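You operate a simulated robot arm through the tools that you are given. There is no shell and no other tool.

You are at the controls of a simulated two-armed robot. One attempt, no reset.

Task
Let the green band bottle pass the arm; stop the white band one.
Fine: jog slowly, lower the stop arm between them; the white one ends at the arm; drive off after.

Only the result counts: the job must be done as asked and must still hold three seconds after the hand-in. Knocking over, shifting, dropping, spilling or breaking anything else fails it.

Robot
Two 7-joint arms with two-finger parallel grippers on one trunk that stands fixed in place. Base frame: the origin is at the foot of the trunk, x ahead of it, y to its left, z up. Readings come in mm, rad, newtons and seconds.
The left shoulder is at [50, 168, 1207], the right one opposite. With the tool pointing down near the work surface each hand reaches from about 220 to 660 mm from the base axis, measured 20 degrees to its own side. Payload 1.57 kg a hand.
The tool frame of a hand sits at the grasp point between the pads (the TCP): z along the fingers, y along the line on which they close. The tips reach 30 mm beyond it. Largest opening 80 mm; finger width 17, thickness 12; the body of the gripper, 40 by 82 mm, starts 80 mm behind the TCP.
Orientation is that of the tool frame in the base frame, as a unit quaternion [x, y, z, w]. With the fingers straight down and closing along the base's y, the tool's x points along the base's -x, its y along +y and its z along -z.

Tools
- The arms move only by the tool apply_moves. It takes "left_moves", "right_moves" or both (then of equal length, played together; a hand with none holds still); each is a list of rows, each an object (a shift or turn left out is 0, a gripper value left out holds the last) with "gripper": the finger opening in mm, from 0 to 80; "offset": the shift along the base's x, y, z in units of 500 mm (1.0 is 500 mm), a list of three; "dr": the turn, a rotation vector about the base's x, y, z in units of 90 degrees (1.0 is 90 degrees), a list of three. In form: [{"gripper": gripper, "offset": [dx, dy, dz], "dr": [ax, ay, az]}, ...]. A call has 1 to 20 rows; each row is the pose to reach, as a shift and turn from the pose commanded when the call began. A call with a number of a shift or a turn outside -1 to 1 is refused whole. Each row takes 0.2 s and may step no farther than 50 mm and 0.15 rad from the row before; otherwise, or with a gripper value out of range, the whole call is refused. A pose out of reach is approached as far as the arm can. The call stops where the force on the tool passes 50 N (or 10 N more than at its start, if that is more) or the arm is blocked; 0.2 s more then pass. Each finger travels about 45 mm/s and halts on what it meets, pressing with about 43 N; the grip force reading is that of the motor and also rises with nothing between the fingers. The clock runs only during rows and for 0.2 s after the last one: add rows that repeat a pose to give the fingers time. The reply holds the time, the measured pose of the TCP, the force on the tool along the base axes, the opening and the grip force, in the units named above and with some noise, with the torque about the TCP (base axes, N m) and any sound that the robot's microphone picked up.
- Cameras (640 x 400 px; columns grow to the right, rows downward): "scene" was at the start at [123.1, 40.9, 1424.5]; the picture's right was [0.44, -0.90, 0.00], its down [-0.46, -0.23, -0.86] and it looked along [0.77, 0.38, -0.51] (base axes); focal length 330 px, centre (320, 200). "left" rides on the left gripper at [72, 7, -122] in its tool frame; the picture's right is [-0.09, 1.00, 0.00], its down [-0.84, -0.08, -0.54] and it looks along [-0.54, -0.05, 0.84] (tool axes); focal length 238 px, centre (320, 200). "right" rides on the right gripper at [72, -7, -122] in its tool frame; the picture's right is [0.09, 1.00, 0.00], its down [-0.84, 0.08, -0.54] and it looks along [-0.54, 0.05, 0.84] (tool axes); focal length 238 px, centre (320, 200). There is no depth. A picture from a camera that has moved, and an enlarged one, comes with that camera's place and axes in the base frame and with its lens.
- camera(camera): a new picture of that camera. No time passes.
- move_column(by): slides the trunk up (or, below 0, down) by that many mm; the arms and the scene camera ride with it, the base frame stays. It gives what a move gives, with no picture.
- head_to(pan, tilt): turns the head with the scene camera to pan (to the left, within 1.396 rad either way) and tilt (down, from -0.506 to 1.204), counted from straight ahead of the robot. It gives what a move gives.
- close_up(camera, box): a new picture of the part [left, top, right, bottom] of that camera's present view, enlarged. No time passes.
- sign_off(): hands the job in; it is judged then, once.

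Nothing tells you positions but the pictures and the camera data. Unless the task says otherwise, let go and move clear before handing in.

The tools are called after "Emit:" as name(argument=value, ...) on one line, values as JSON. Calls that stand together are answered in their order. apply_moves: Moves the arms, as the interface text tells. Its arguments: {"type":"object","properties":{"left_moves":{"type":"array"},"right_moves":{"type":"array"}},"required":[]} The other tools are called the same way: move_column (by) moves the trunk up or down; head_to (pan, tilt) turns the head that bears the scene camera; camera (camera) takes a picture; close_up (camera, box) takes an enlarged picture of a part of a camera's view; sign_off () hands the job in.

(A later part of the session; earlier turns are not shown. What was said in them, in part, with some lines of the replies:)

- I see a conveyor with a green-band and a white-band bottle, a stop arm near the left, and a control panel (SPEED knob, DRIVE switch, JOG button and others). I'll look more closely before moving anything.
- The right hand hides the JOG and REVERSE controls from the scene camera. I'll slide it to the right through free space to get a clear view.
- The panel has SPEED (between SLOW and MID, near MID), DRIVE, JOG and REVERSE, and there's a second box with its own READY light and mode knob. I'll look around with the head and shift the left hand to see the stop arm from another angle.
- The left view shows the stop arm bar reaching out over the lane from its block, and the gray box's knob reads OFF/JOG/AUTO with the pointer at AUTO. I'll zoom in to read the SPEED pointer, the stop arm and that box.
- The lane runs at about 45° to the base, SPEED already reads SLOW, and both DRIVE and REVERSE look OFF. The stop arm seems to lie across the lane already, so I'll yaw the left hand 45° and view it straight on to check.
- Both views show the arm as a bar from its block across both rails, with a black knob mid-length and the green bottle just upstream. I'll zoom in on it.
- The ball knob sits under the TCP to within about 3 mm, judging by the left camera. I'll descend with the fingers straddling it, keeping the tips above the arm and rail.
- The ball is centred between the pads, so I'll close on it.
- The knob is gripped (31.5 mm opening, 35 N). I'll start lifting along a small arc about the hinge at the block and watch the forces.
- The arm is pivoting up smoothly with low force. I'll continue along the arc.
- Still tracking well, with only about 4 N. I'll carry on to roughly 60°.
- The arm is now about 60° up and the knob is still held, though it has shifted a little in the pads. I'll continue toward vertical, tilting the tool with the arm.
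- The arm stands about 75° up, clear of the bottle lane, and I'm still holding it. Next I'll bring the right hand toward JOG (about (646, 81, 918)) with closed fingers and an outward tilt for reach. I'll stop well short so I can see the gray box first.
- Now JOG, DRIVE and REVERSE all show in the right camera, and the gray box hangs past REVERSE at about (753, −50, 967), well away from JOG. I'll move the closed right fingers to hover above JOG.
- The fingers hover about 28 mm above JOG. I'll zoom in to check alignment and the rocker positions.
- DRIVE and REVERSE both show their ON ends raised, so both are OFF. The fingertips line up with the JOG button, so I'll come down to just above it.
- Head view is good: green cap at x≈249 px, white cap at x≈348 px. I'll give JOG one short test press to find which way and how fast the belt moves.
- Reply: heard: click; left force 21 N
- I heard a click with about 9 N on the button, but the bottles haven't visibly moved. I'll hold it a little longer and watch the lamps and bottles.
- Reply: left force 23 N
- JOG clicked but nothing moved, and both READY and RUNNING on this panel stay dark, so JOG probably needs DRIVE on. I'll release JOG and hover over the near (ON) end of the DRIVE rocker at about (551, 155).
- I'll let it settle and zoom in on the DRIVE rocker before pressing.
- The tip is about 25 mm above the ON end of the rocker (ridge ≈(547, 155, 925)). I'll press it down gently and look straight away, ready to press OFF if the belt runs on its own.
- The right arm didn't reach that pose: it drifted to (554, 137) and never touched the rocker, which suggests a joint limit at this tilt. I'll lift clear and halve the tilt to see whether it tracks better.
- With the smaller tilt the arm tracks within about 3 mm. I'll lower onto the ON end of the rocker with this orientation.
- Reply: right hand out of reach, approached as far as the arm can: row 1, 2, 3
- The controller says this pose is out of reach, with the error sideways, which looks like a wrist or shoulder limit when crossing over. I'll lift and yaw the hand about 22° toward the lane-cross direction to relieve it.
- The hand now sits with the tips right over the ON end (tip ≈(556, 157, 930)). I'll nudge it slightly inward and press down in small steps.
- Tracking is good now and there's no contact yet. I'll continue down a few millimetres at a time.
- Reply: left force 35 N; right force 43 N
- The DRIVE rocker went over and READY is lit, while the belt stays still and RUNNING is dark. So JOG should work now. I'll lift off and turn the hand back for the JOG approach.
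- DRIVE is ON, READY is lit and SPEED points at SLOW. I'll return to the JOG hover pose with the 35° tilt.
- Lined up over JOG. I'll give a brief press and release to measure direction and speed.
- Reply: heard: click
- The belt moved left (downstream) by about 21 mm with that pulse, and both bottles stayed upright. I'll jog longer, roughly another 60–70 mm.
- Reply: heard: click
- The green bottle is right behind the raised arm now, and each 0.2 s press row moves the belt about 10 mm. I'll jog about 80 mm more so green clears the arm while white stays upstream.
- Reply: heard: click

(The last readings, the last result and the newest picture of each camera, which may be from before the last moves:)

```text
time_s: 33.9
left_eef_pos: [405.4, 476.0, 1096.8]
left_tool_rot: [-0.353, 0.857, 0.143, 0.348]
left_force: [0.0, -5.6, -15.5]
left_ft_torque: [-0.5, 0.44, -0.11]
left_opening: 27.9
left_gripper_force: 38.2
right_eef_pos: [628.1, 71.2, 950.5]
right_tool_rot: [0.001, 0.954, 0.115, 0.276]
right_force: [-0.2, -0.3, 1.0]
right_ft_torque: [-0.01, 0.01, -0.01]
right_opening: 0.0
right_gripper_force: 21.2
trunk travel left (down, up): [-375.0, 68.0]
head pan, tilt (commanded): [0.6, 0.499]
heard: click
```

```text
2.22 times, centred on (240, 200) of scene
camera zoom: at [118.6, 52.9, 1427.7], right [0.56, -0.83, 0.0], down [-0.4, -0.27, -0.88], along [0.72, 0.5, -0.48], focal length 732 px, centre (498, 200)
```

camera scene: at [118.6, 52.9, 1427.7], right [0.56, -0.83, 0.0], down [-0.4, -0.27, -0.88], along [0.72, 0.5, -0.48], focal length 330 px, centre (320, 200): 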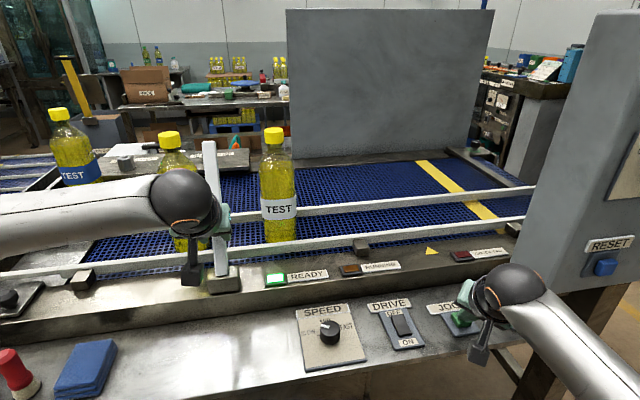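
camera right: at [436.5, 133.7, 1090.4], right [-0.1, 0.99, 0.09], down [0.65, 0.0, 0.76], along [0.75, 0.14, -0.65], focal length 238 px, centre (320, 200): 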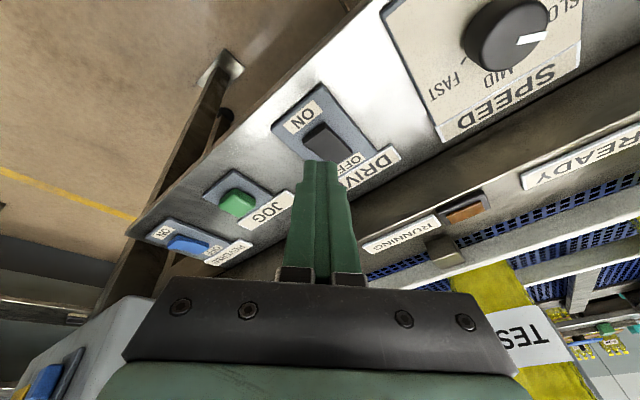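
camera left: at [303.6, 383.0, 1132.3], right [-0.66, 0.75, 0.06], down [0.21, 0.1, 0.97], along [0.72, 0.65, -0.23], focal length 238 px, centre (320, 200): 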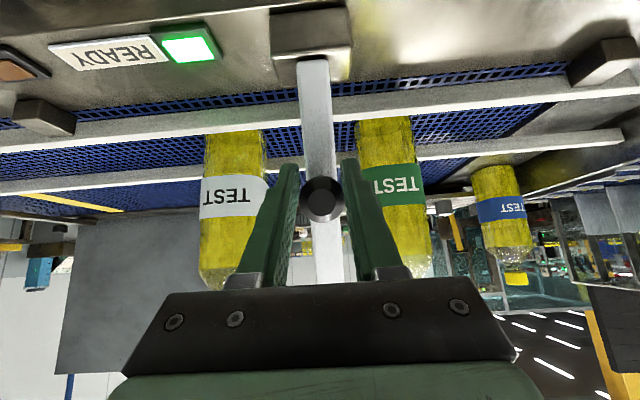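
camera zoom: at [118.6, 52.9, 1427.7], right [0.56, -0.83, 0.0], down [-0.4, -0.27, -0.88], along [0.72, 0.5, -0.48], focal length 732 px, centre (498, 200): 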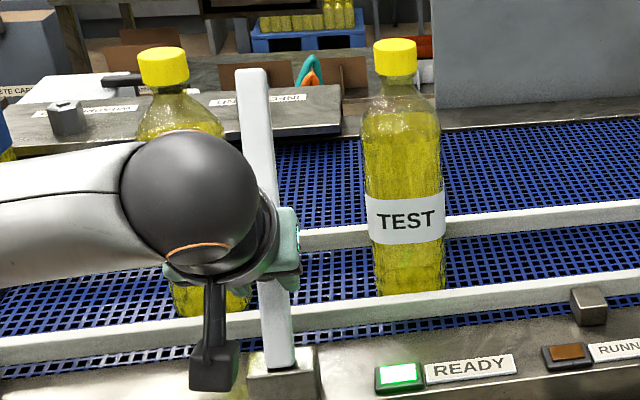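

Green has fully cleared the arm line (about 27 mm gap) and white is about 75 mm upstream. Now I'll lower the stop arm between them, retracing the lift path in stages.

Emit:
apply_moves(left_moves=[{"offset": [0.0105, 0.0105, 0.002], "dr": [-0.0393, 0.0393, 0]}, {"offset": [0.021, 0.021, 0.002], "dr": [-0.0786, 0.0786, 0]}, {"offset": [0.0315, 0.0315, 0.001], "dr": [-0.1179, 0.1179, 0]}])

Emit:
camera(camera="left")

Emit:
camera(camera="scene")

```text
time_s: 34.7
left_eef_pos: [421.5, 492.7, 1097.1]
left_tool_rot: [-0.369, 0.894, 0.097, 0.233]
left_force: [-0.2, -7.3, -12.8]
left_ft_torque: [-0.38, 0.21, 0.15]
left_opening: 27.8
left_gripper_force: 38.2
right_eef_pos: [627.6, 72.3, 952.9]
right_tool_rot: [-0.001, 0.954, 0.117, 0.277]
right_force: [0.1, 0.0, 0.3]
right_ft_torque: [-0.01, 0.01, 0.04]
right_opening: 0.0
right_gripper_force: 21.0
trunk travel left (down, up): [-375.0, 68.0]
head pan, tilt (commanded): [0.6, 0.499]
```

```text
taken
camera left: at [330.2, 409.5, 1168.0], right [-0.65, 0.76, 0.05], down [0.38, 0.27, 0.88], along [0.66, 0.59, -0.47], focal length 238 px, centre (320, 200)
```

left: 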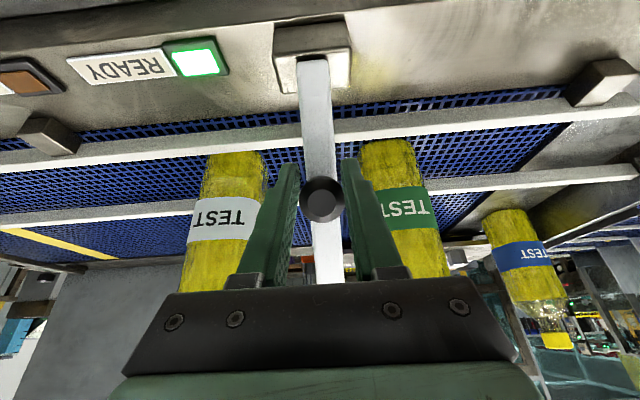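

```text
taken
camera scene: at [118.5, 52.5, 1427.9], right [0.56, -0.83, 0.0], down [-0.4, -0.27, -0.88], along [0.72, 0.5, -0.48], focal length 330 px, centre (320, 200)
```

scene: 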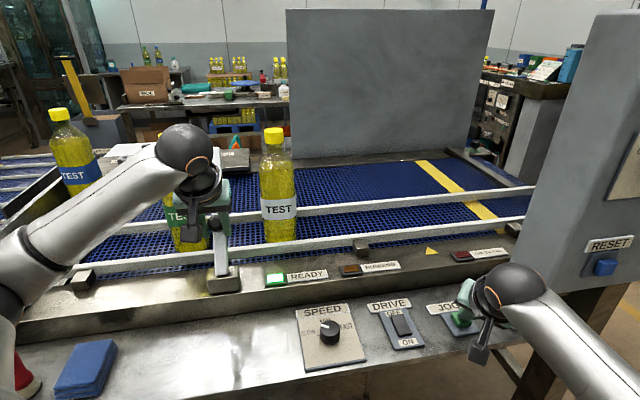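

Lowering smoothly, with clear gaps to both bottles. Next I'll go from 60° to 30°.

Emit:
apply_moves(left_moves=[{"offset": [0.0107, 0.0107, -0.0014], "dr": [-0.0196, 0.0196, 0]}, {"offset": [0.0213, 0.0213, -0.004], "dr": [-0.0392, 0.0392, 0]}, {"offset": [0.0318, 0.0318, -0.0082], "dr": [-0.0588, 0.0588, 0]}, {"offset": [0.0418, 0.0418, -0.0134], "dr": [-0.0784, 0.0784, 0]}, {"offset": [0.0517, 0.0517, -0.02], "dr": [-0.098, 0.098, 0]}, {"offset": [0.0609, 0.0609, -0.0278], "dr": [-0.1176, 0.1176, 0]}])

Emit:
camera(camera="left")

Emit:
camera(camera="scene")

```text
time_s: 36.1
left_eef_pos: [449.1, 520.5, 1083.5]
left_tool_rot: [-0.378, 0.918, 0.047, 0.111]
left_force: [-20.0, -21.6, -15.6]
left_ft_torque: [-1.21, 1.08, 0.05]
left_opening: 28.6
left_gripper_force: 38.2
right_eef_pos: [628.2, 70.0, 954.4]
right_tool_rot: [-0.001, 0.953, 0.118, 0.279]
right_force: [0.2, 0.4, 0.2]
right_ft_torque: [-0.04, -0.01, 0.01]
right_opening: 0.0
right_gripper_force: 21.1
trunk travel left (down, up): [-375.0, 68.0]
head pan, tilt (commanded): [0.6, 0.499]
```

```text
taken
camera left: at [373.9, 453.8, 1184.3], right [-0.64, 0.77, 0.02], down [0.54, 0.42, 0.73], along [0.55, 0.48, -0.69], focal length 238 px, centre (320, 200)
```

left: 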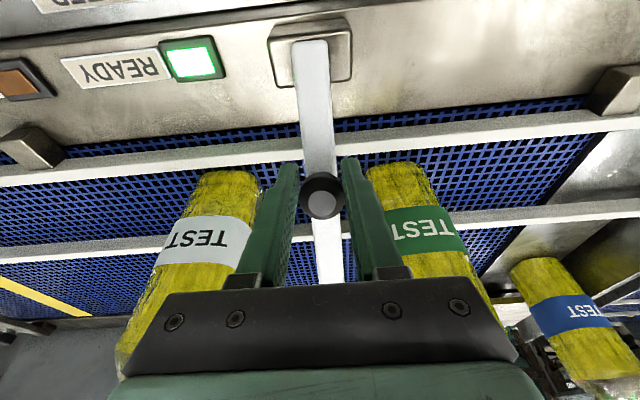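

```text
taken
camera scene: at [115.9, 50.8, 1428.2], right [0.56, -0.83, 0.0], down [-0.39, -0.27, -0.88], along [0.73, 0.5, -0.48], focal length 330 px, centre (320, 200)
```

scene: 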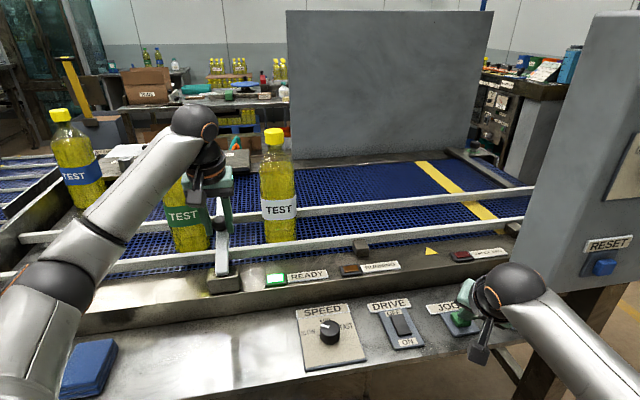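

The force on the hand is about 29 N back toward me, so the knob sits a bit off from my planned arc. I'll pull back a few millimetres as I continue down to relieve it.

Emit:
apply_moves(left_moves=[{"offset": [-0.004, -0.004, -0.006]}, {"offset": [0.001, 0.001, -0.013], "dr": [-0.0196, 0.0196, 0]}, {"offset": [0.008, 0.008, -0.023], "dr": [-0.0392, 0.0392, 0]}])

Emit:
camera(camera="left")

```text
time_s: 36.9
left_eef_pos: [455.6, 525.4, 1076.6]
left_tool_rot: [-0.382, 0.92, 0.031, 0.08]
left_force: [-3.0, -7.6, 9.1]
left_ft_torque: [-0.71, 0.57, 0.08]
left_opening: 28.2
left_gripper_force: 38.2
right_eef_pos: [626.9, 70.8, 954.3]
right_tool_rot: [0.0, 0.953, 0.118, 0.278]
right_force: [0.2, -0.4, 0.1]
right_ft_torque: [0.01, -0.01, -0.03]
right_opening: 0.1
right_gripper_force: 20.9
trunk travel left (down, up): [-375.0, 68.0]
head pan, tilt (commanded): [0.6, 0.499]
```

```text
taken
camera left: at [385.1, 465.0, 1183.0], right [-0.64, 0.77, 0.01], down [0.57, 0.46, 0.68], along [0.52, 0.44, -0.73], focal length 238 px, centre (320, 200)
```

left: 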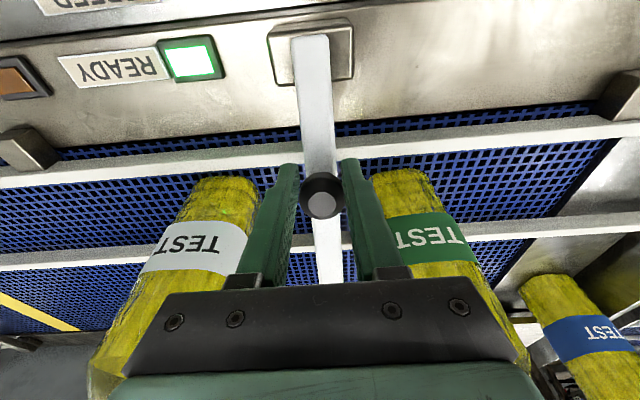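

Forces are low again. I'll continue down toward horizontal.

Emit:
apply_moves(left_moves=[{"offset": [0.007, 0.007, -0.011], "dr": [-0.0196, 0.0196, 0]}, {"offset": [0.0135, 0.0135, -0.0228], "dr": [-0.0392, 0.0392, 0]}])

Emit:
camera(camera="left")

```text
time_s: 37.5
left_eef_pos: [462.5, 533.3, 1064.0]
left_tool_rot: [-0.383, 0.923, 0.016, 0.038]
left_force: [-1.6, -6.8, 10.7]
left_ft_torque: [-0.64, 0.61, -0.03]
left_opening: 27.3
left_gripper_force: 38.1
right_eef_pos: [625.8, 71.7, 954.1]
right_tool_rot: [-0.001, 0.953, 0.118, 0.278]
right_force: [-0.5, -0.8, 0.8]
right_ft_torque: [0.0, 0.0, -0.02]
right_opening: 0.4
right_gripper_force: 20.7
trunk travel left (down, up): [-375.0, 68.0]
head pan, tilt (commanded): [0.6, 0.499]
```

```text
taken
camera left: at [398.9, 478.5, 1177.9], right [-0.64, 0.77, 0.01], down [0.61, 0.5, 0.61], along [0.46, 0.39, -0.79], focal length 238 px, centre (320, 200)
```

left: 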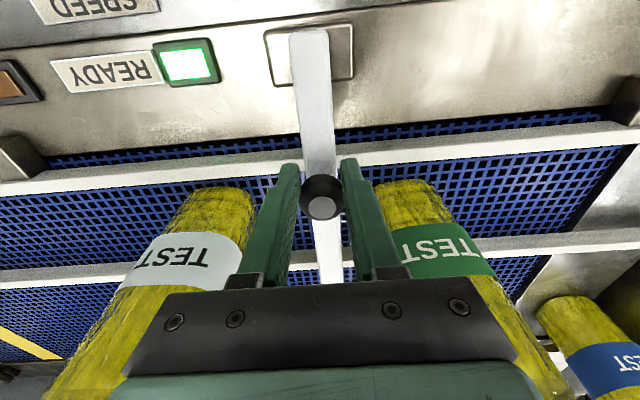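

Nearly down. Final few degrees until it seats.

Emit:
apply_moves(left_moves=[{"offset": [0.007, 0.007, -0.0126], "dr": [-0.0196, 0.0196, 0]}, {"offset": [0.0135, 0.0135, -0.0258], "dr": [-0.0392, 0.0392, 0]}, {"offset": [0.0145, 0.0145, -0.032], "dr": [-0.0392, 0.0392, 0]}])

Emit:
camera(camera="left")

Emit:
close_up(camera="scene", box=[120, 90, 360, 300])

```text
time_s: 38.3
left_eef_pos: [464.7, 534.8, 1053.3]
left_tool_rot: [-0.381, 0.924, -0.002, -0.003]
left_force: [-24.3, -25.0, 28.9]
left_ft_torque: [-0.03, -0.02, 0.0]
left_opening: 24.5
left_gripper_force: 32.2
right_eef_pos: [624.4, 68.4, 957.7]
right_tool_rot: [0.0, 0.953, 0.12, 0.279]
right_force: [0.3, 0.3, -0.2]
right_ft_torque: [-0.02, -0.01, -0.02]
right_opening: 0.1
right_gripper_force: 21.1
trunk travel left (down, up): [-375.0, 68.0]
head pan, tilt (commanded): [0.6, 0.499]
```

```text
taken
camera left: at [408.8, 488.8, 1174.8], right [-0.64, 0.77, 0.0], down [0.65, 0.54, 0.54], along [0.41, 0.34, -0.84], focal length 238 px, centre (320, 200)
```

left: 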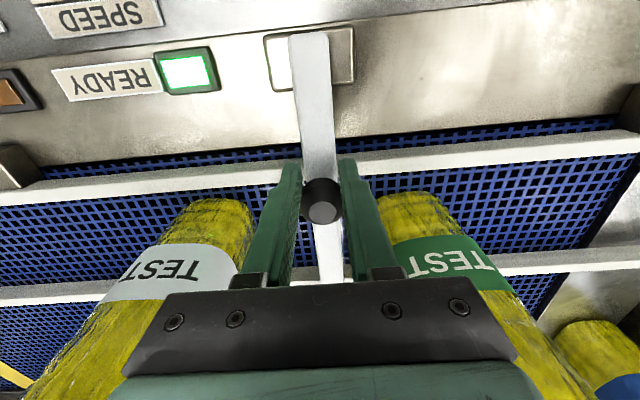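

```text
1.90 times, centred on (240, 195) of scene
camera zoom: at [111.5, 45.9, 1429.3], right [0.56, -0.83, 0.0], down [-0.39, -0.27, -0.88], along [0.73, 0.5, -0.47], focal length 628 px, centre (472, 210)
```

zoom: 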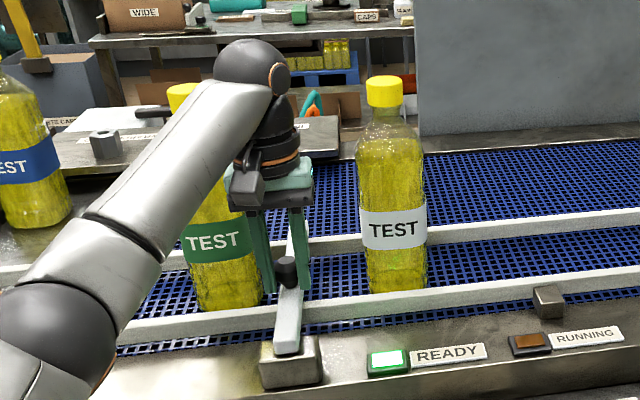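

The knob is squeezing out at the pad edge, so I'll open the fingers and check whether the arm is fully down.

Emit:
apply_moves(left_moves=[{"gripper": 50, "offset": [0, 0, 0]}, {"gripper": 60, "offset": [0, 0, 0]}, {"gripper": 60, "offset": [0, 0, 0]}])

Emit:
camera(camera="left")

Emit:
close_up(camera="scene", box=[120, 90, 360, 300])

```text
time_s: 39.1
left_eef_pos: [469.0, 540.6, 1045.4]
left_tool_rot: [-0.383, 0.924, -0.002, -0.004]
left_force: [0.6, -1.3, -0.4]
left_ft_torque: [0.0, -0.01, -0.01]
left_opening: 60.1
left_gripper_force: 0.1
right_eef_pos: [627.3, 70.8, 953.8]
right_tool_rot: [0.0, 0.953, 0.117, 0.278]
right_force: [-0.4, 0.2, -0.2]
right_ft_torque: [0.05, -0.03, 0.02]
right_opening: 0.1
right_gripper_force: 21.1
trunk travel left (down, up): [-375.0, 68.0]
head pan, tilt (commanded): [0.6, 0.499]
```

```text
taken
camera left: at [413.8, 493.8, 1167.5], right [-0.64, 0.77, 0.0], down [0.65, 0.54, 0.54], along [0.41, 0.34, -0.84], focal length 238 px, centre (320, 200)
```

left: 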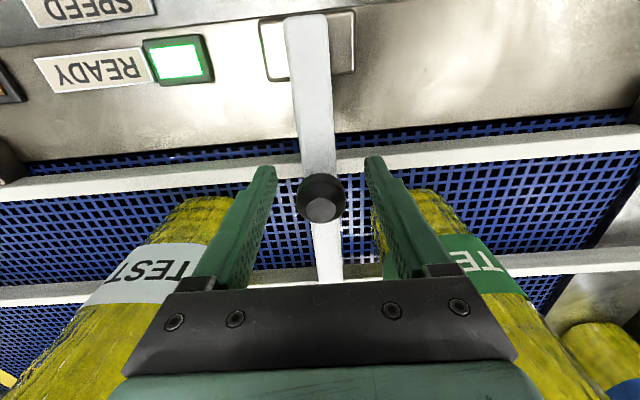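

```text
1.90 times, centred on (240, 195) of scene
camera zoom: at [116.9, 51.6, 1428.0], right [0.56, -0.83, 0.0], down [-0.39, -0.27, -0.88], along [0.72, 0.5, -0.48], focal length 628 px, centre (472, 210)
```

zoom: 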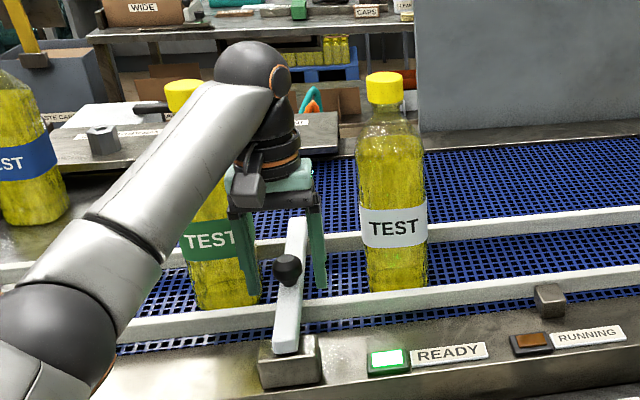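

The arm looks down. I'll raise the left hand straight up off the knob and back it away, then compare the arm with its original lowered position.

Emit:
apply_moves(left_moves=[{"gripper": 60, "offset": [0, 0, 0.06]}, {"offset": [0, 0, 0.13]}, {"offset": [0, 0, 0.2]}, {"offset": [0, 0, 0.27]}, {"offset": [-0.05, -0.05, 0.3]}, {"offset": [-0.1, -0.1, 0.32]}, {"offset": [-0.15, -0.15, 0.34]}, {"offset": [-0.2, -0.2, 0.36]}])

Emit:
head_to(pan=0.901, tilt=0.499)

Emit:
camera(camera="scene")

Emit:
close_up(camera="scene", box=[260, 120, 420, 290])

Emit:
camera(camera="left")

```text
time_s: 40.9
left_eef_pos: [369.5, 439.5, 1225.6]
left_tool_rot: [-0.384, 0.924, -0.002, -0.003]
left_force: [0.5, -0.6, -0.6]
left_ft_torque: [0.0, 0.0, 0.01]
left_opening: 60.0
left_gripper_force: 0.0
right_eef_pos: [627.4, 71.1, 953.6]
right_tool_rot: [-0.001, 0.953, 0.118, 0.278]
right_force: [0.7, 0.0, 0.2]
right_ft_torque: [0.02, 0.01, -0.03]
right_opening: 0.0
right_gripper_force: 21.1
trunk travel left (down, up): [-375.0, 68.0]
head pan, tilt (commanded): [0.6, 0.499]
```

```text
time_s: 41.7
left_eef_pos: [369.3, 438.5, 1225.1]
left_tool_rot: [-0.383, 0.924, -0.001, -0.004]
left_force: [0.0, -0.1, 0.4]
left_ft_torque: [0.01, -0.01, 0.0]
left_opening: 60.0
left_gripper_force: 0.0
right_eef_pos: [627.8, 70.8, 952.5]
right_tool_rot: [-0.001, 0.954, 0.116, 0.277]
right_force: [0.0, 0.3, 0.2]
right_ft_torque: [0.01, 0.01, 0.01]
right_opening: 0.0
right_gripper_force: 21.4
trunk travel left (down, up): [-375.0, 68.0]
head pan, tilt (commanded): [0.901, 0.499]
```

```text
taken
camera scene: at [98.9, 72.0, 1428.0], right [0.78, -0.62, 0.0], down [-0.3, -0.37, -0.88], along [0.55, 0.69, -0.48], focal length 330 px, centre (320, 200)
```

scene: 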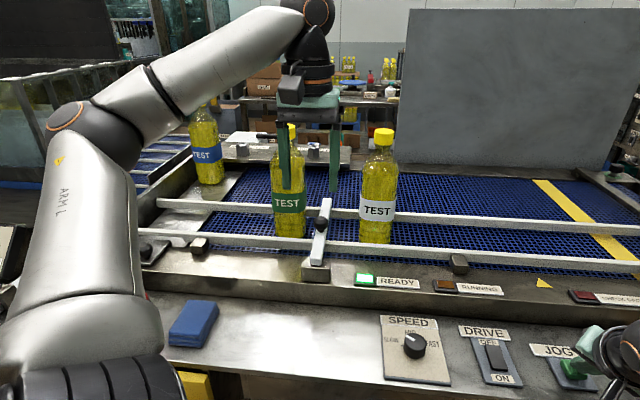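

```text
2.35 times, centred on (340, 205) of scene
camera zoom: at [98.9, 72.0, 1428.0], right [0.78, -0.62, 0.0], down [-0.3, -0.37, -0.88], along [0.55, 0.69, -0.48], focal length 775 px, centre (273, 188)
```

zoom: 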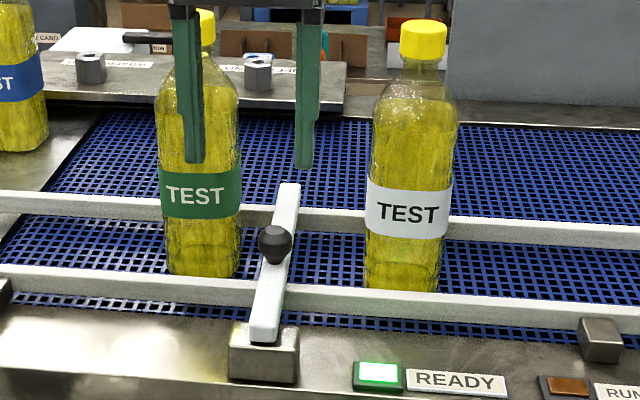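

```text
taken
camera left: at [313.5, 392.9, 1347.3], right [-0.64, 0.77, 0.0], down [0.65, 0.54, 0.54], along [0.41, 0.34, -0.84], focal length 238 px, centre (320, 200)
```

left: 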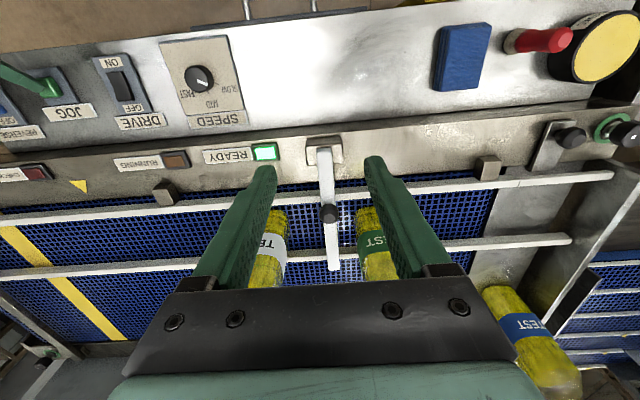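

The arm matches its original lowered position exactly, sitting between green (downstream) and white (upstream, about 75 mm from contact). I'll jog about 60 mm to bring white close.

Emit:
apply_moves(right_moves=[{"offset": [0, 0, -0.02]}, {"offset": [0, 0, -0.02]}, {"offset": [0, 0, -0.02]}, {"offset": [0, 0, -0.02]}, {"offset": [0, 0, -0.02]}, {"offset": [0, 0, -0.02]}, {"offset": [0, 0, 0]}])

Emit:
camera(camera="scene")

Emit:
close_up(camera="scene", box=[220, 120, 420, 290])

Emit:
camera(camera="left")

```text
time_s: 43.3
left_eef_pos: [368.7, 439.6, 1224.9]
left_tool_rot: [-0.383, 0.924, -0.001, -0.003]
left_force: [0.4, 0.1, 0.0]
left_ft_torque: [-0.02, 0.0, -0.01]
left_opening: 59.9
left_gripper_force: 0.0
right_eef_pos: [627.0, 71.9, 953.3]
right_tool_rot: [0.0, 0.954, 0.116, 0.276]
right_force: [0.3, -0.6, -1.1]
right_ft_torque: [-0.05, 0.02, -0.01]
right_opening: 0.0
right_gripper_force: 21.4
trunk travel left (down, up): [-375.0, 68.0]
head pan, tilt (commanded): [0.901, 0.499]
heard: click
```

```text
taken
camera scene: at [98.9, 72.1, 1427.9], right [0.78, -0.62, 0.0], down [-0.3, -0.38, -0.88], along [0.55, 0.69, -0.48], focal length 330 px, centre (320, 200)
```

scene: 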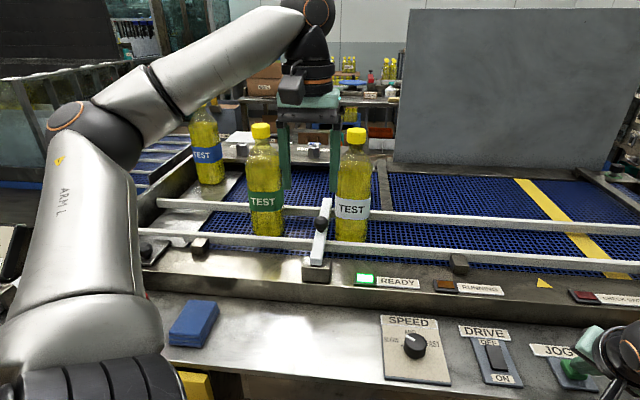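

```text
2.35 times, centred on (320, 205) of scene
camera zoom: at [98.9, 72.1, 1427.9], right [0.78, -0.62, 0.0], down [-0.3, -0.38, -0.88], along [0.55, 0.69, -0.48], focal length 775 px, centre (320, 188)
```

zoom: 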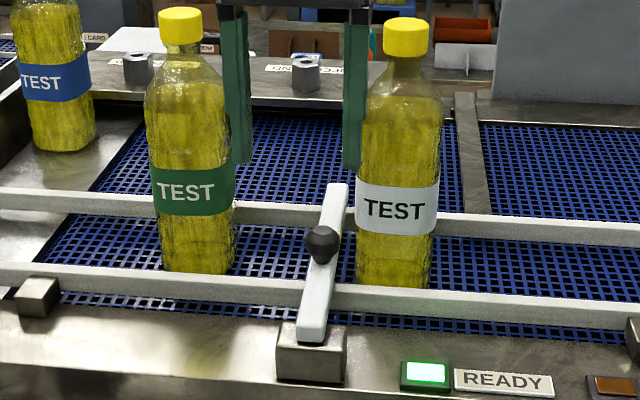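

```text
taken
camera left: at [313.4, 392.7, 1347.2], right [-0.64, 0.77, 0.0], down [0.65, 0.54, 0.54], along [0.41, 0.34, -0.84], focal length 238 px, centre (320, 200)
```

left: 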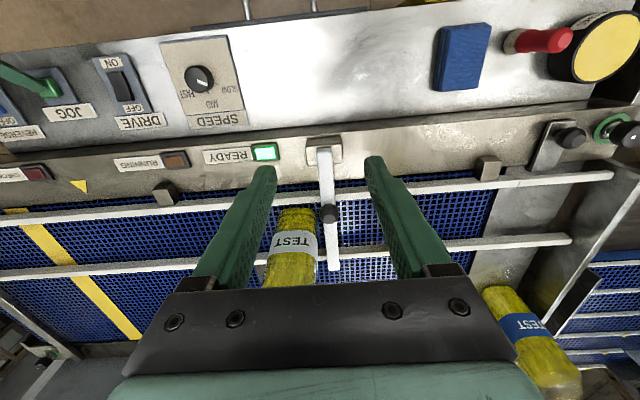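

White is about 15 mm from the arm. One short jog (about 20 mm of belt) should bring it gently into contact.

Emit:
apply_moves(right_moves=[{"offset": [0, 0, -0.02]}, {"offset": [0, 0, -0.02]}, {"offset": [0, 0, 0]}])

Emit:
close_up(camera="scene", box=[220, 120, 420, 290])

Emit:
close_up(camera="left", box=[240, 130, 400, 290])

```text
time_s: 44.1
left_eef_pos: [369.1, 439.8, 1225.5]
left_tool_rot: [-0.383, 0.924, -0.002, -0.004]
left_force: [-0.9, 0.2, -0.5]
left_ft_torque: [0.0, 0.04, -0.01]
left_opening: 60.2
left_gripper_force: 0.1
right_eef_pos: [626.5, 71.0, 952.0]
right_tool_rot: [0.0, 0.954, 0.116, 0.277]
right_force: [0.4, -0.8, -0.6]
right_ft_torque: [0.0, 0.0, -0.03]
right_opening: 0.0
right_gripper_force: 21.6
trunk travel left (down, up): [-375.0, 68.0]
head pan, tilt (commanded): [0.901, 0.499]
heard: click
```

```text
2.35 times, centred on (320, 205) of scene
camera zoom: at [98.8, 72.0, 1427.9], right [0.78, -0.62, 0.0], down [-0.3, -0.38, -0.88], along [0.55, 0.69, -0.48], focal length 775 px, centre (320, 188)
```

zoom: 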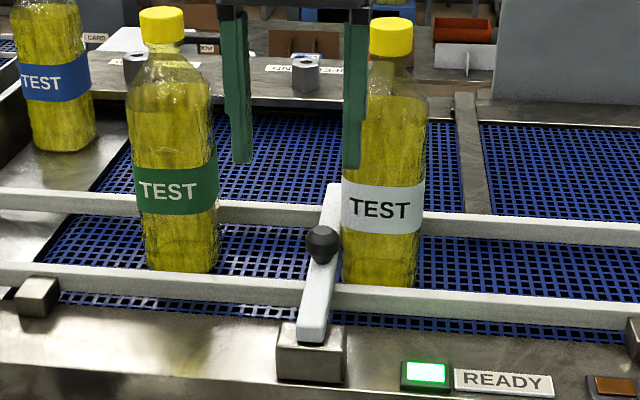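

```text
2.50 times, centred on (320, 210) of left
camera zoom: at [313.3, 392.7, 1347.3], right [-0.64, 0.77, 0.0], down [0.65, 0.54, 0.54], along [0.41, 0.34, -0.84], focal length 596 px, centre (320, 175)
```

zoom: 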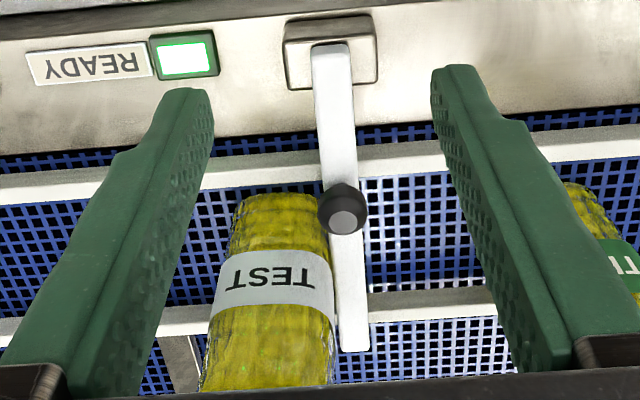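

White now appears to touch the arm, since it lagged green in that last step. One more very short jog will confirm it's held there while green keeps moving.

Emit:
apply_moves(right_moves=[{"offset": [0, 0, -0.02]}, {"offset": [0, 0, 0]}])

Emit:
close_up(camera="scene", box=[220, 120, 420, 290])

Emit:
close_up(camera="left", box=[240, 130, 400, 290])

```text
time_s: 44.7
left_eef_pos: [369.1, 440.3, 1226.0]
left_tool_rot: [-0.383, 0.924, -0.002, -0.003]
left_force: [0.3, 0.3, 0.1]
left_ft_torque: [0.01, 0.0, 0.03]
left_opening: 60.0
left_gripper_force: 0.1
right_eef_pos: [626.8, 73.2, 952.9]
right_tool_rot: [-0.001, 0.954, 0.117, 0.277]
right_force: [0.0, 0.0, 0.2]
right_ft_torque: [0.0, 0.02, -0.01]
right_opening: 0.1
right_gripper_force: 21.6
trunk travel left (down, up): [-375.0, 68.0]
head pan, tilt (commanded): [0.901, 0.499]
heard: click
```

```text
2.35 times, centred on (320, 205) of scene
camera zoom: at [98.9, 72.1, 1427.9], right [0.78, -0.62, 0.0], down [-0.3, -0.38, -0.88], along [0.55, 0.69, -0.48], focal length 775 px, centre (320, 188)
```

zoom: 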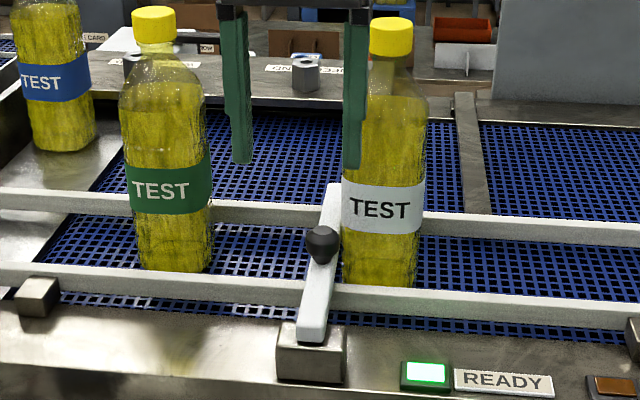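

```text
2.50 times, centred on (320, 210) of left
camera zoom: at [313.4, 392.8, 1347.2], right [-0.64, 0.77, 0.0], down [0.65, 0.54, 0.54], along [0.41, 0.34, -0.84], focal length 596 px, centre (320, 175)
```

zoom: 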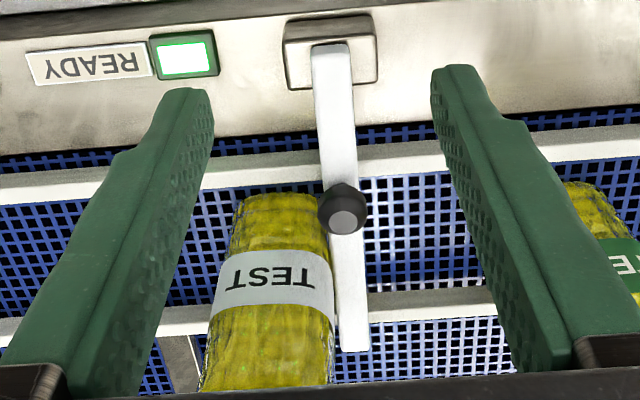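

White stayed put against the arm while green moved on, so it's confirmed stopped. Now DRIVE has to go off. The left hand reaches the OFF end more easily, so I'll retract the right hand first.

Emit:
apply_moves(right_moves=[{"offset": [0, 0, 0.07]}, {"offset": [-0.04, -0.01, 0.14]}, {"offset": [-0.1, -0.03, 0.2]}, {"offset": [-0.16, -0.05, 0.26]}, {"offset": [-0.22, -0.07, 0.32], "dr": [-0.0216, 0.0512, 0]}, {"offset": [-0.28, -0.1, 0.38], "dr": [-0.0432, 0.1024, 0]}, {"offset": [-0.34, -0.14, 0.43], "dr": [-0.0648, 0.1537, 0]}, {"offset": [-0.4, -0.2, 0.45], "dr": [-0.0864, 0.2049, 0]}, {"offset": [-0.42, -0.28, 0.47], "dr": [-0.108, 0.2561, 0]}, {"offset": [-0.44, -0.36, 0.5], "dr": [-0.1296, 0.3074, 0]}, {"offset": [-0.48, -0.44, 0.52], "dr": [-0.151, 0.3586, 0]}])

Emit:
head_to(pan=0.5, tilt=0.6)

Emit:
camera(camera="scene")

Emit:
close_up(camera="scene", box=[300, 230, 480, 350])

Emit:
close_up(camera="left", box=[60, 20, 220, 140])

```text
time_s: 47.1
left_eef_pos: [369.1, 439.2, 1226.8]
left_tool_rot: [-0.382, 0.924, -0.001, -0.004]
left_force: [0.1, -0.4, -0.7]
left_ft_torque: [0.03, -0.01, -0.03]
left_opening: 60.3
left_gripper_force: 0.1
right_eef_pos: [387.6, -149.7, 1213.4]
right_tool_rot: [0.0, 1.0, 0.001, -0.001]
right_force: [0.1, 0.3, 0.0]
right_ft_torque: [0.01, -0.01, 0.0]
right_opening: 0.0
right_gripper_force: 21.2
trunk travel left (down, up): [-375.0, 68.0]
head pan, tilt (commanded): [0.901, 0.499]
```

```text
time_s: 48.0
left_eef_pos: [368.8, 439.5, 1225.8]
left_tool_rot: [-0.383, 0.924, -0.002, -0.004]
left_force: [-0.4, -0.1, 0.0]
left_ft_torque: [0.0, 0.0, -0.03]
left_opening: 60.0
left_gripper_force: 0.1
right_eef_pos: [389.1, -149.0, 1213.3]
right_tool_rot: [0.0, 1.0, 0.001, 0.0]
right_force: [0.4, -0.2, 0.2]
right_ft_torque: [0.0, -0.06, 0.04]
right_opening: 0.2
right_gripper_force: 21.3
trunk travel left (down, up): [-375.0, 68.0]
head pan, tilt (commanded): [0.499, 0.6]
```

```text
taken
camera scene: at [120.0, 43.2, 1418.9], right [0.48, -0.88, 0.0], down [-0.5, -0.27, -0.83], along [0.72, 0.4, -0.56], focal length 330 px, centre (320, 200)
```

scene: 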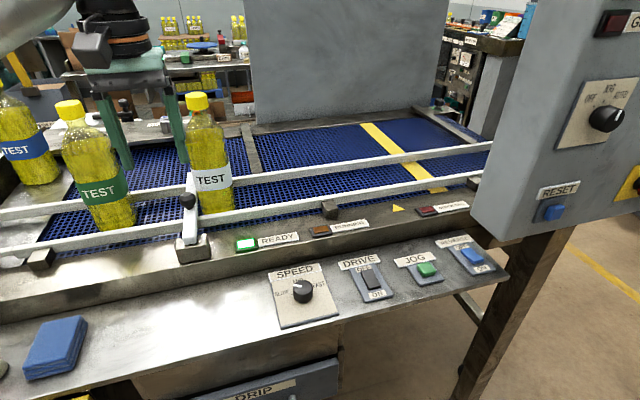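

```text
3.33 times, centred on (390, 290) of scene
camera zoom: at [120.0, 43.2, 1418.9], right [0.48, -0.88, 0.0], down [-0.5, -0.27, -0.83], along [0.72, 0.4, -0.56], focal length 1098 px, centre (87, -100)
```

zoom: 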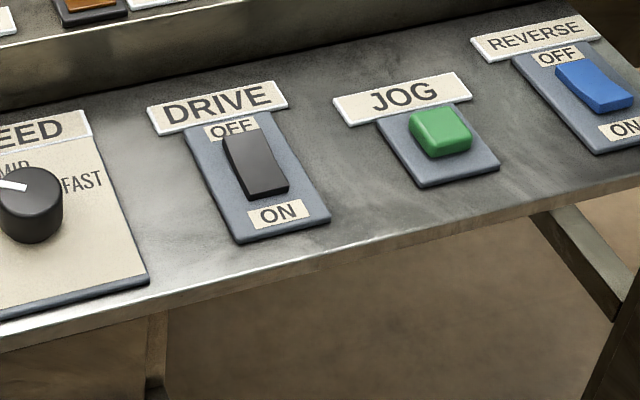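

```text
3.33 times, centred on (140, 80) of left
camera zoom: at [313.4, 392.7, 1347.3], right [-0.64, 0.77, 0.0], down [0.65, 0.54, 0.54], along [0.41, 0.34, -0.84], focal length 794 px, centre (920, 600)
```

zoom: 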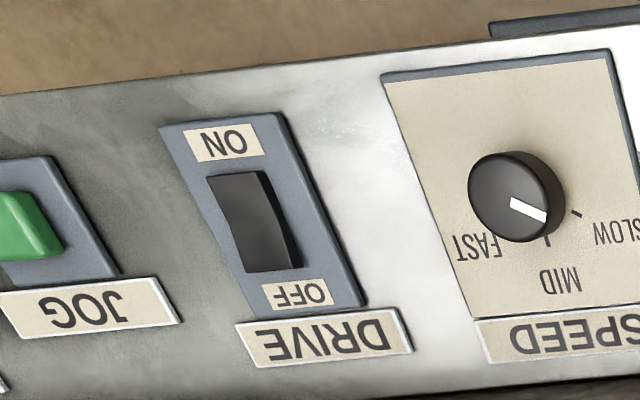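

The right hand is clear and the OFF ridge of the DRIVE rocker is near (580, 187, 922). I'll bring the left hand, fingers closed, to hover above it.

Emit:
apply_moves(left_moves=[{"gripper": 0, "offset": [0.0414, -0.0513, -0.03]}, {"gripper": 0, "offset": [0.0828, -0.1026, -0.06]}, {"gripper": 0, "offset": [0.1242, -0.1539, -0.1]}, {"gripper": 0, "offset": [0.1656, -0.2052, -0.14]}, {"gripper": 0, "offset": [0.207, -0.2565, -0.18]}, {"gripper": 0, "offset": [0.2484, -0.3078, -0.22]}, {"gripper": 0, "offset": [0.2898, -0.3591, -0.27]}, {"gripper": 0, "offset": [0.3312, -0.4104, -0.32]}, {"gripper": 0, "offset": [0.3726, -0.4617, -0.37]}, {"gripper": 0, "offset": [0.414, -0.513, -0.42]}, {"gripper": 0, "offset": [0.414, -0.513, -0.42]}])

Emit:
camera(camera="left")

Emit:
camera(camera="scene")

```text
time_s: 50.4
left_eef_pos: [577.6, 183.0, 1015.0]
left_tool_rot: [-0.383, 0.924, -0.001, -0.003]
left_force: [-0.9, -0.7, 0.8]
left_ft_torque: [-0.01, 0.02, -0.02]
left_opening: 0.0
left_gripper_force: 21.3
right_eef_pos: [388.4, -148.7, 1213.3]
right_tool_rot: [0.0, 1.0, 0.001, 0.0]
right_force: [-0.1, 0.9, 0.4]
right_ft_torque: [-0.01, -0.02, -0.01]
right_opening: 0.0
right_gripper_force: 21.8
trunk travel left (down, up): [-375.0, 68.0]
head pan, tilt (commanded): [0.499, 0.6]
```

```text
taken
camera left: at [522.0, 136.8, 1136.6], right [-0.64, 0.77, 0.0], down [0.65, 0.54, 0.54], along [0.41, 0.34, -0.84], focal length 238 px, centre (320, 200)
```

left: 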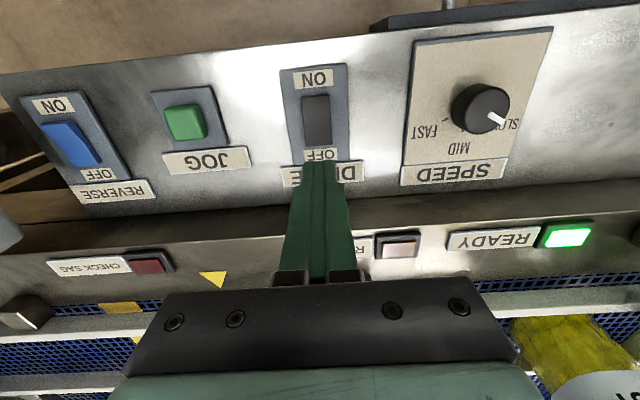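

```text
taken
camera scene: at [119.8, 43.3, 1418.9], right [0.48, -0.88, 0.0], down [-0.5, -0.27, -0.83], along [0.72, 0.39, -0.56], focal length 330 px, centre (320, 200)
```

scene: 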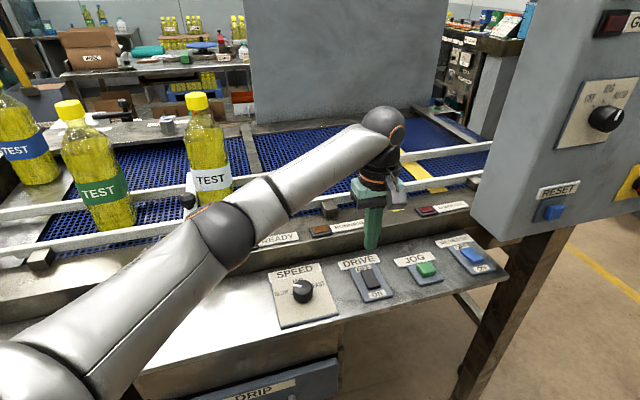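

I'll zoom in to check where the tip will land on the rocker.

Emit:
close_up(camera="left", box=[260, 50, 380, 190])

```text
2.86 times, centred on (320, 120) of left
camera zoom: at [522.0, 136.8, 1136.6], right [-0.64, 0.77, 0.0], down [0.65, 0.54, 0.54], along [0.41, 0.34, -0.84], focal length 681 px, centre (320, 429)
```

zoom: 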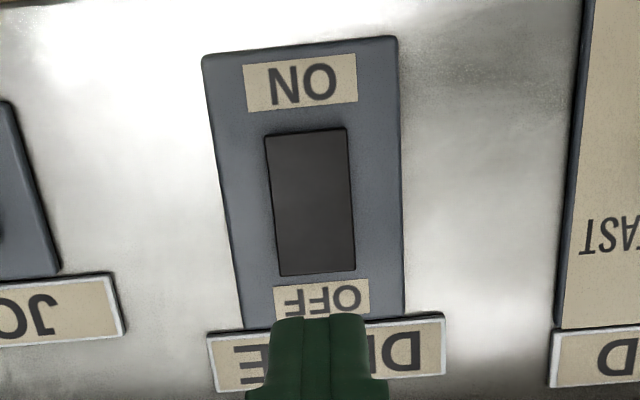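

The landing point sits about 5 mm inside the OFF ridge and is centred, so I'll descend to just above it.

Emit:
apply_moves(left_moves=[{"offset": [0, 0, -0.06]}, {"offset": [0, 0, -0.11]}, {"offset": [0, 0, -0.126]}, {"offset": [0, 0, -0.136]}])

Emit:
close_up(camera="left", box=[260, 50, 380, 190])

Emit:
camera(camera="scene")

```text
time_s: 51.4
left_eef_pos: [578.2, 185.0, 947.7]
left_tool_rot: [-0.383, 0.924, -0.001, -0.003]
left_force: [0.4, 0.3, 1.2]
left_ft_torque: [0.03, -0.04, 0.02]
left_opening: 0.1
left_gripper_force: 20.9
right_eef_pos: [388.0, -148.1, 1214.1]
right_tool_rot: [0.0, 1.0, 0.0, 0.0]
right_force: [-1.0, 1.0, -0.2]
right_ft_torque: [0.0, 0.01, 0.0]
right_opening: 0.0
right_gripper_force: 21.3
trunk travel left (down, up): [-375.0, 68.0]
head pan, tilt (commanded): [0.499, 0.6]
```

```text
2.86 times, centred on (320, 120) of left
camera zoom: at [521.8, 137.6, 1069.4], right [-0.64, 0.77, 0.0], down [0.65, 0.54, 0.54], along [0.41, 0.34, -0.84], focal length 681 px, centre (320, 429)
```

zoom: 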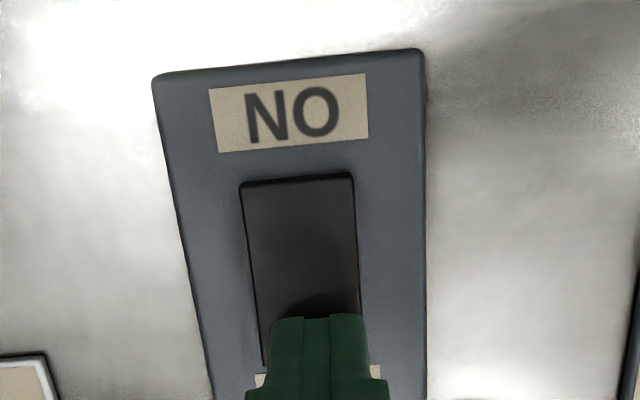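

```text
taken
camera scene: at [119.8, 43.2, 1419.0], right [0.48, -0.88, 0.0], down [-0.5, -0.27, -0.83], along [0.72, 0.4, -0.56], focal length 330 px, centre (320, 200)
```

scene: 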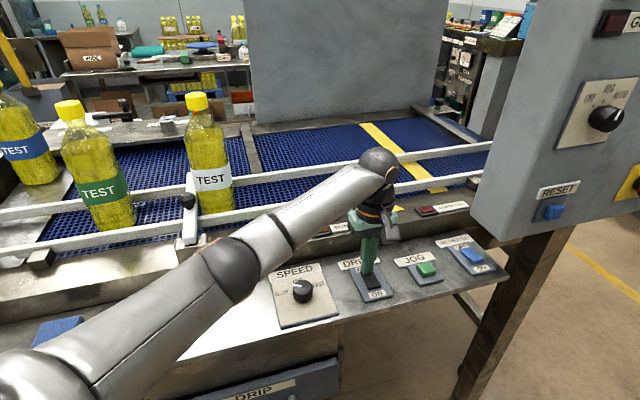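

The tip is right at the OFF end with no load yet. I'll press down in small steps.

Emit:
apply_moves(left_moves=[{"offset": [0, 0, -0.008]}, {"offset": [0, 0, -0.014]}, {"offset": [0, 0, -0.018]}])

Emit:
camera(camera="left")

Emit:
camera(camera="scene")

```text
time_s: 52.2
left_eef_pos: [578.0, 184.2, 944.3]
left_tool_rot: [-0.382, 0.924, -0.004, 0.002]
left_force: [0.3, 6.8, 31.6]
left_ft_torque: [0.03, 0.17, 0.01]
left_opening: 0.0
left_gripper_force: 21.6
right_eef_pos: [385.1, -148.1, 1214.9]
right_tool_rot: [0.0, 1.0, 0.001, 0.002]
right_force: [0.1, 0.0, 0.1]
right_ft_torque: [0.01, 0.01, -0.03]
right_opening: 0.1
right_gripper_force: 21.7
trunk travel left (down, up): [-375.0, 68.0]
head pan, tilt (commanded): [0.499, 0.6]
```

```text
taken
camera left: at [520.1, 137.6, 1065.8], right [-0.64, 0.77, -0.01], down [0.64, 0.54, 0.54], along [0.42, 0.34, -0.84], focal length 238 px, centre (320, 200)
```

left: 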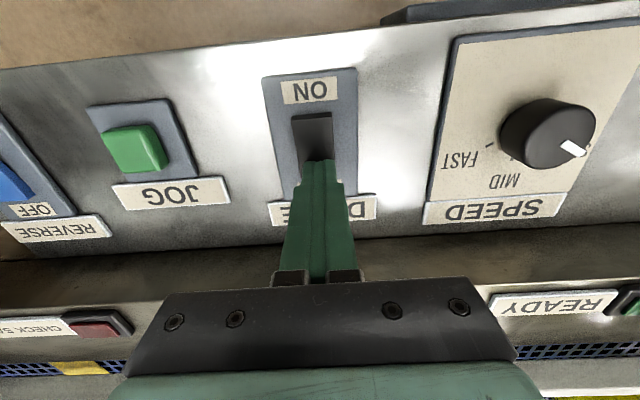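

```text
taken
camera scene: at [116.8, 42.8, 1419.8], right [0.48, -0.88, 0.0], down [-0.49, -0.27, -0.83], along [0.73, 0.4, -0.56], focal length 330 px, centre (320, 200)
```

scene: 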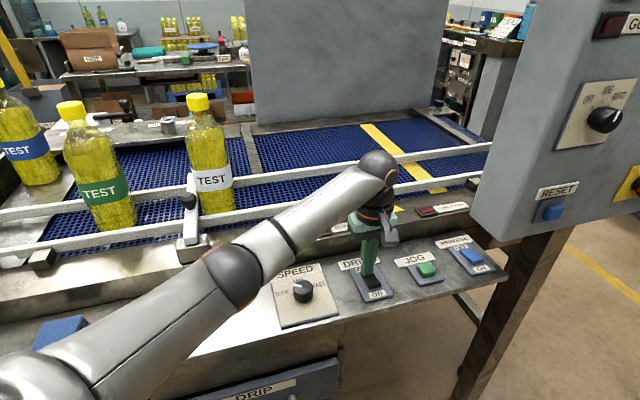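

READY appears to have gone dark. I'll lift off straight up and verify the rocker and lamp.

Emit:
apply_moves(left_moves=[{"offset": [0, 0, 0.06]}, {"offset": [0, 0, 0.14]}, {"offset": [0, 0, 0.22]}, {"offset": [-0.03, 0.05, 0.29]}, {"offset": [-0.07, 0.11, 0.35]}, {"offset": [-0.12, 0.17, 0.4]}, {"offset": [-0.18, 0.22, 0.44]}, {"offset": [-0.24, 0.27, 0.48]}, {"offset": [-0.3, 0.32, 0.52]}, {"offset": [-0.36, 0.37, 0.54]}])

Emit:
camera(camera="scene")

Emit:
close_up(camera="scene", box=[200, 200, 500, 350])

Emit:
camera(camera="left")

```text
time_s: 54.4
left_eef_pos: [397.7, 370.3, 1209.6]
left_tool_rot: [-0.383, 0.924, -0.002, -0.003]
left_force: [0.0, -0.6, -0.4]
left_ft_torque: [-0.03, -0.01, -0.01]
left_opening: 0.0
left_gripper_force: 21.2
right_eef_pos: [387.1, -147.8, 1213.9]
right_tool_rot: [0.0, 1.0, -0.001, 0.0]
right_force: [-0.9, -0.1, -0.4]
right_ft_torque: [0.0, -0.01, -0.04]
right_opening: 0.0
right_gripper_force: 20.5
trunk travel left (down, up): [-375.0, 68.0]
head pan, tilt (commanded): [0.499, 0.6]
```

```text
taken
camera scene: at [119.3, 43.5, 1419.0], right [0.48, -0.88, 0.0], down [-0.5, -0.27, -0.83], along [0.72, 0.39, -0.56], focal length 330 px, centre (320, 200)
```

scene: 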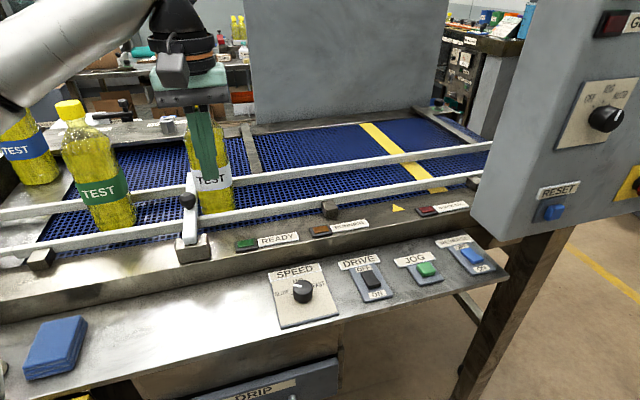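

```text
2.13 times, centred on (350, 275) of scene
camera zoom: at [119.3, 43.5, 1419.0], right [0.48, -0.88, 0.0], down [-0.5, -0.27, -0.83], along [0.72, 0.39, -0.56], focal length 703 px, centre (256, 40)
```

zoom: 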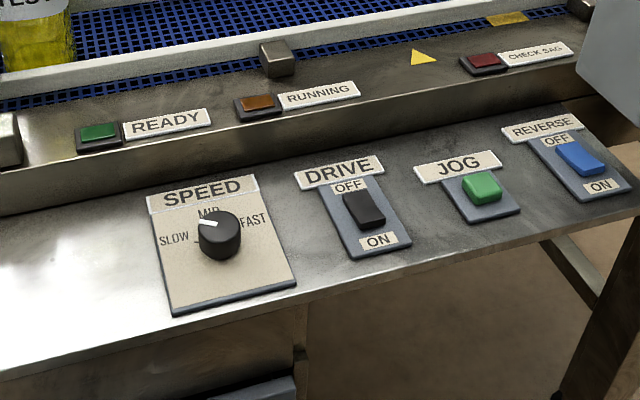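

```text
taken
camera left: at [341.5, 323.5, 1331.6], right [-0.64, 0.77, 0.0], down [0.65, 0.54, 0.54], along [0.41, 0.34, -0.84], focal length 238 px, centre (320, 200)
```

left: 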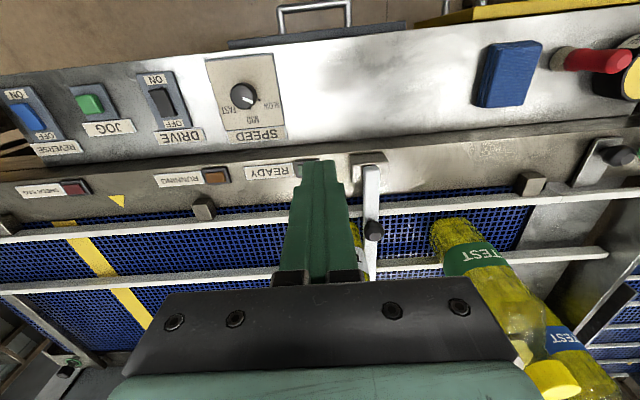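

DRIVE is OFF and READY is dark. I'll take one last look at the bottles and the stop arm before handing in.

Emit:
apply_moves(left_moves=[{"gripper": 40, "offset": [-0.05, 0.0, 0.02]}, {"gripper": 40, "offset": [-0.12, 0.0, 0.03]}, {"gripper": 40, "offset": [-0.15, 0.0, 0.03]}])

Emit:
head_to(pan=0.901, tilt=0.499)

Emit:
camera(camera="scene")

Emit:
close_up(camera="scene", box=[180, 110, 420, 290])

```text
time_s: 55.2
left_eef_pos: [322.4, 368.4, 1225.5]
left_tool_rot: [-0.382, 0.924, -0.001, -0.003]
left_force: [0.3, 0.5, 0.1]
left_ft_torque: [0.01, 0.02, -0.01]
left_opening: 39.8
left_gripper_force: 0.0
right_eef_pos: [387.5, -147.9, 1214.1]
right_tool_rot: [0.0, 1.0, 0.001, 0.0]
right_force: [0.2, 0.1, -0.5]
right_ft_torque: [0.0, 0.0, 0.03]
right_opening: 0.0
right_gripper_force: 21.1
trunk travel left (down, up): [-375.0, 68.0]
head pan, tilt (commanded): [0.499, 0.6]
```

```text
time_s: 56.0
left_eef_pos: [323.0, 370.4, 1223.0]
left_tool_rot: [-0.383, 0.924, -0.001, -0.002]
left_force: [0.0, 0.4, -0.3]
left_ft_torque: [0.0, 0.02, -0.01]
left_opening: 40.1
left_gripper_force: 0.1
right_eef_pos: [387.1, -148.0, 1214.2]
right_tool_rot: [0.0, 1.0, 0.001, 0.001]
right_force: [0.7, 0.0, -0.4]
right_ft_torque: [0.0, -0.02, 0.02]
right_opening: 0.0
right_gripper_force: 21.1
trunk travel left (down, up): [-375.0, 68.0]
head pan, tilt (commanded): [0.901, 0.499]
```

```text
taken
camera scene: at [99.0, 72.1, 1428.0], right [0.78, -0.62, 0.0], down [-0.3, -0.38, -0.88], along [0.55, 0.69, -0.48], focal length 330 px, centre (320, 200)
```

scene: 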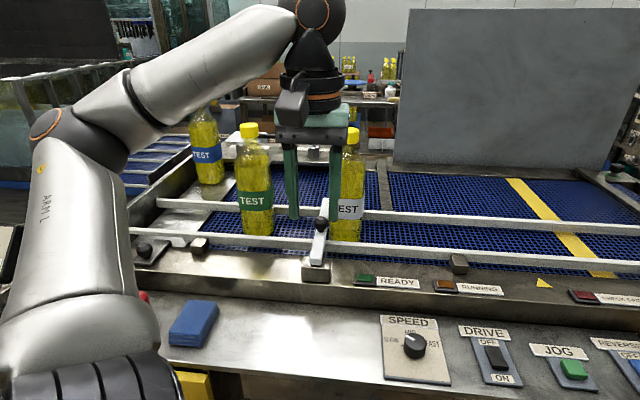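

```text
2.22 times, centred on (300, 200) of scene
camera zoom: at [99.0, 72.1, 1428.0], right [0.78, -0.62, 0.0], down [-0.3, -0.38, -0.88], along [0.55, 0.69, -0.48], focal length 732 px, centre (364, 200)
```

zoom: 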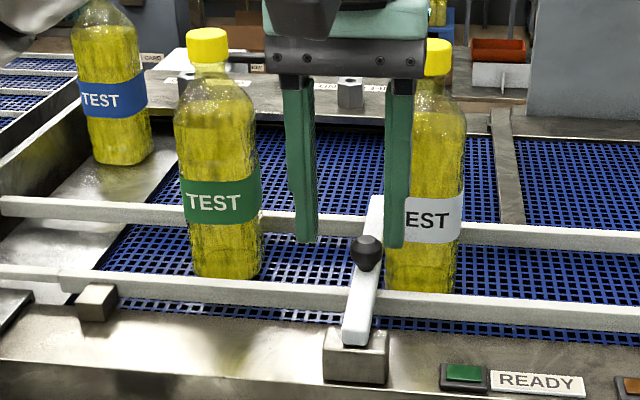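

Everything is where it should be. Green has passed the arm and stands downstream, and white rests upright against the lowered arm. DRIVE is OFF with READY dark, the blue bottle hasn't been touched, and both hands are clear, so I'm handing in.

Emit:
sign_off()

```text
The job is handed in.
```

The green band bottle is past the stop arm. The white band bottle stands upright against the lowered arm, and DRIVE is off.

- **Stop arm:** it was already down at the start, so I lifted it to let green through. I then lowered it between the two bottles, back to its original position.
- **Jogging:** JOG did nothing until I switched DRIVE on, so I jogged with DRIVE on and SPEED at SLOW, where it was already set. On the last short jog green moved on while white stayed put, so white is held at the arm.
- **Final check:** READY is dark, REVERSE and SPEED are as I found them, and the blue bottle was never touched. Both hands are clear.

I handed the job in, and no verdict on the result came back.
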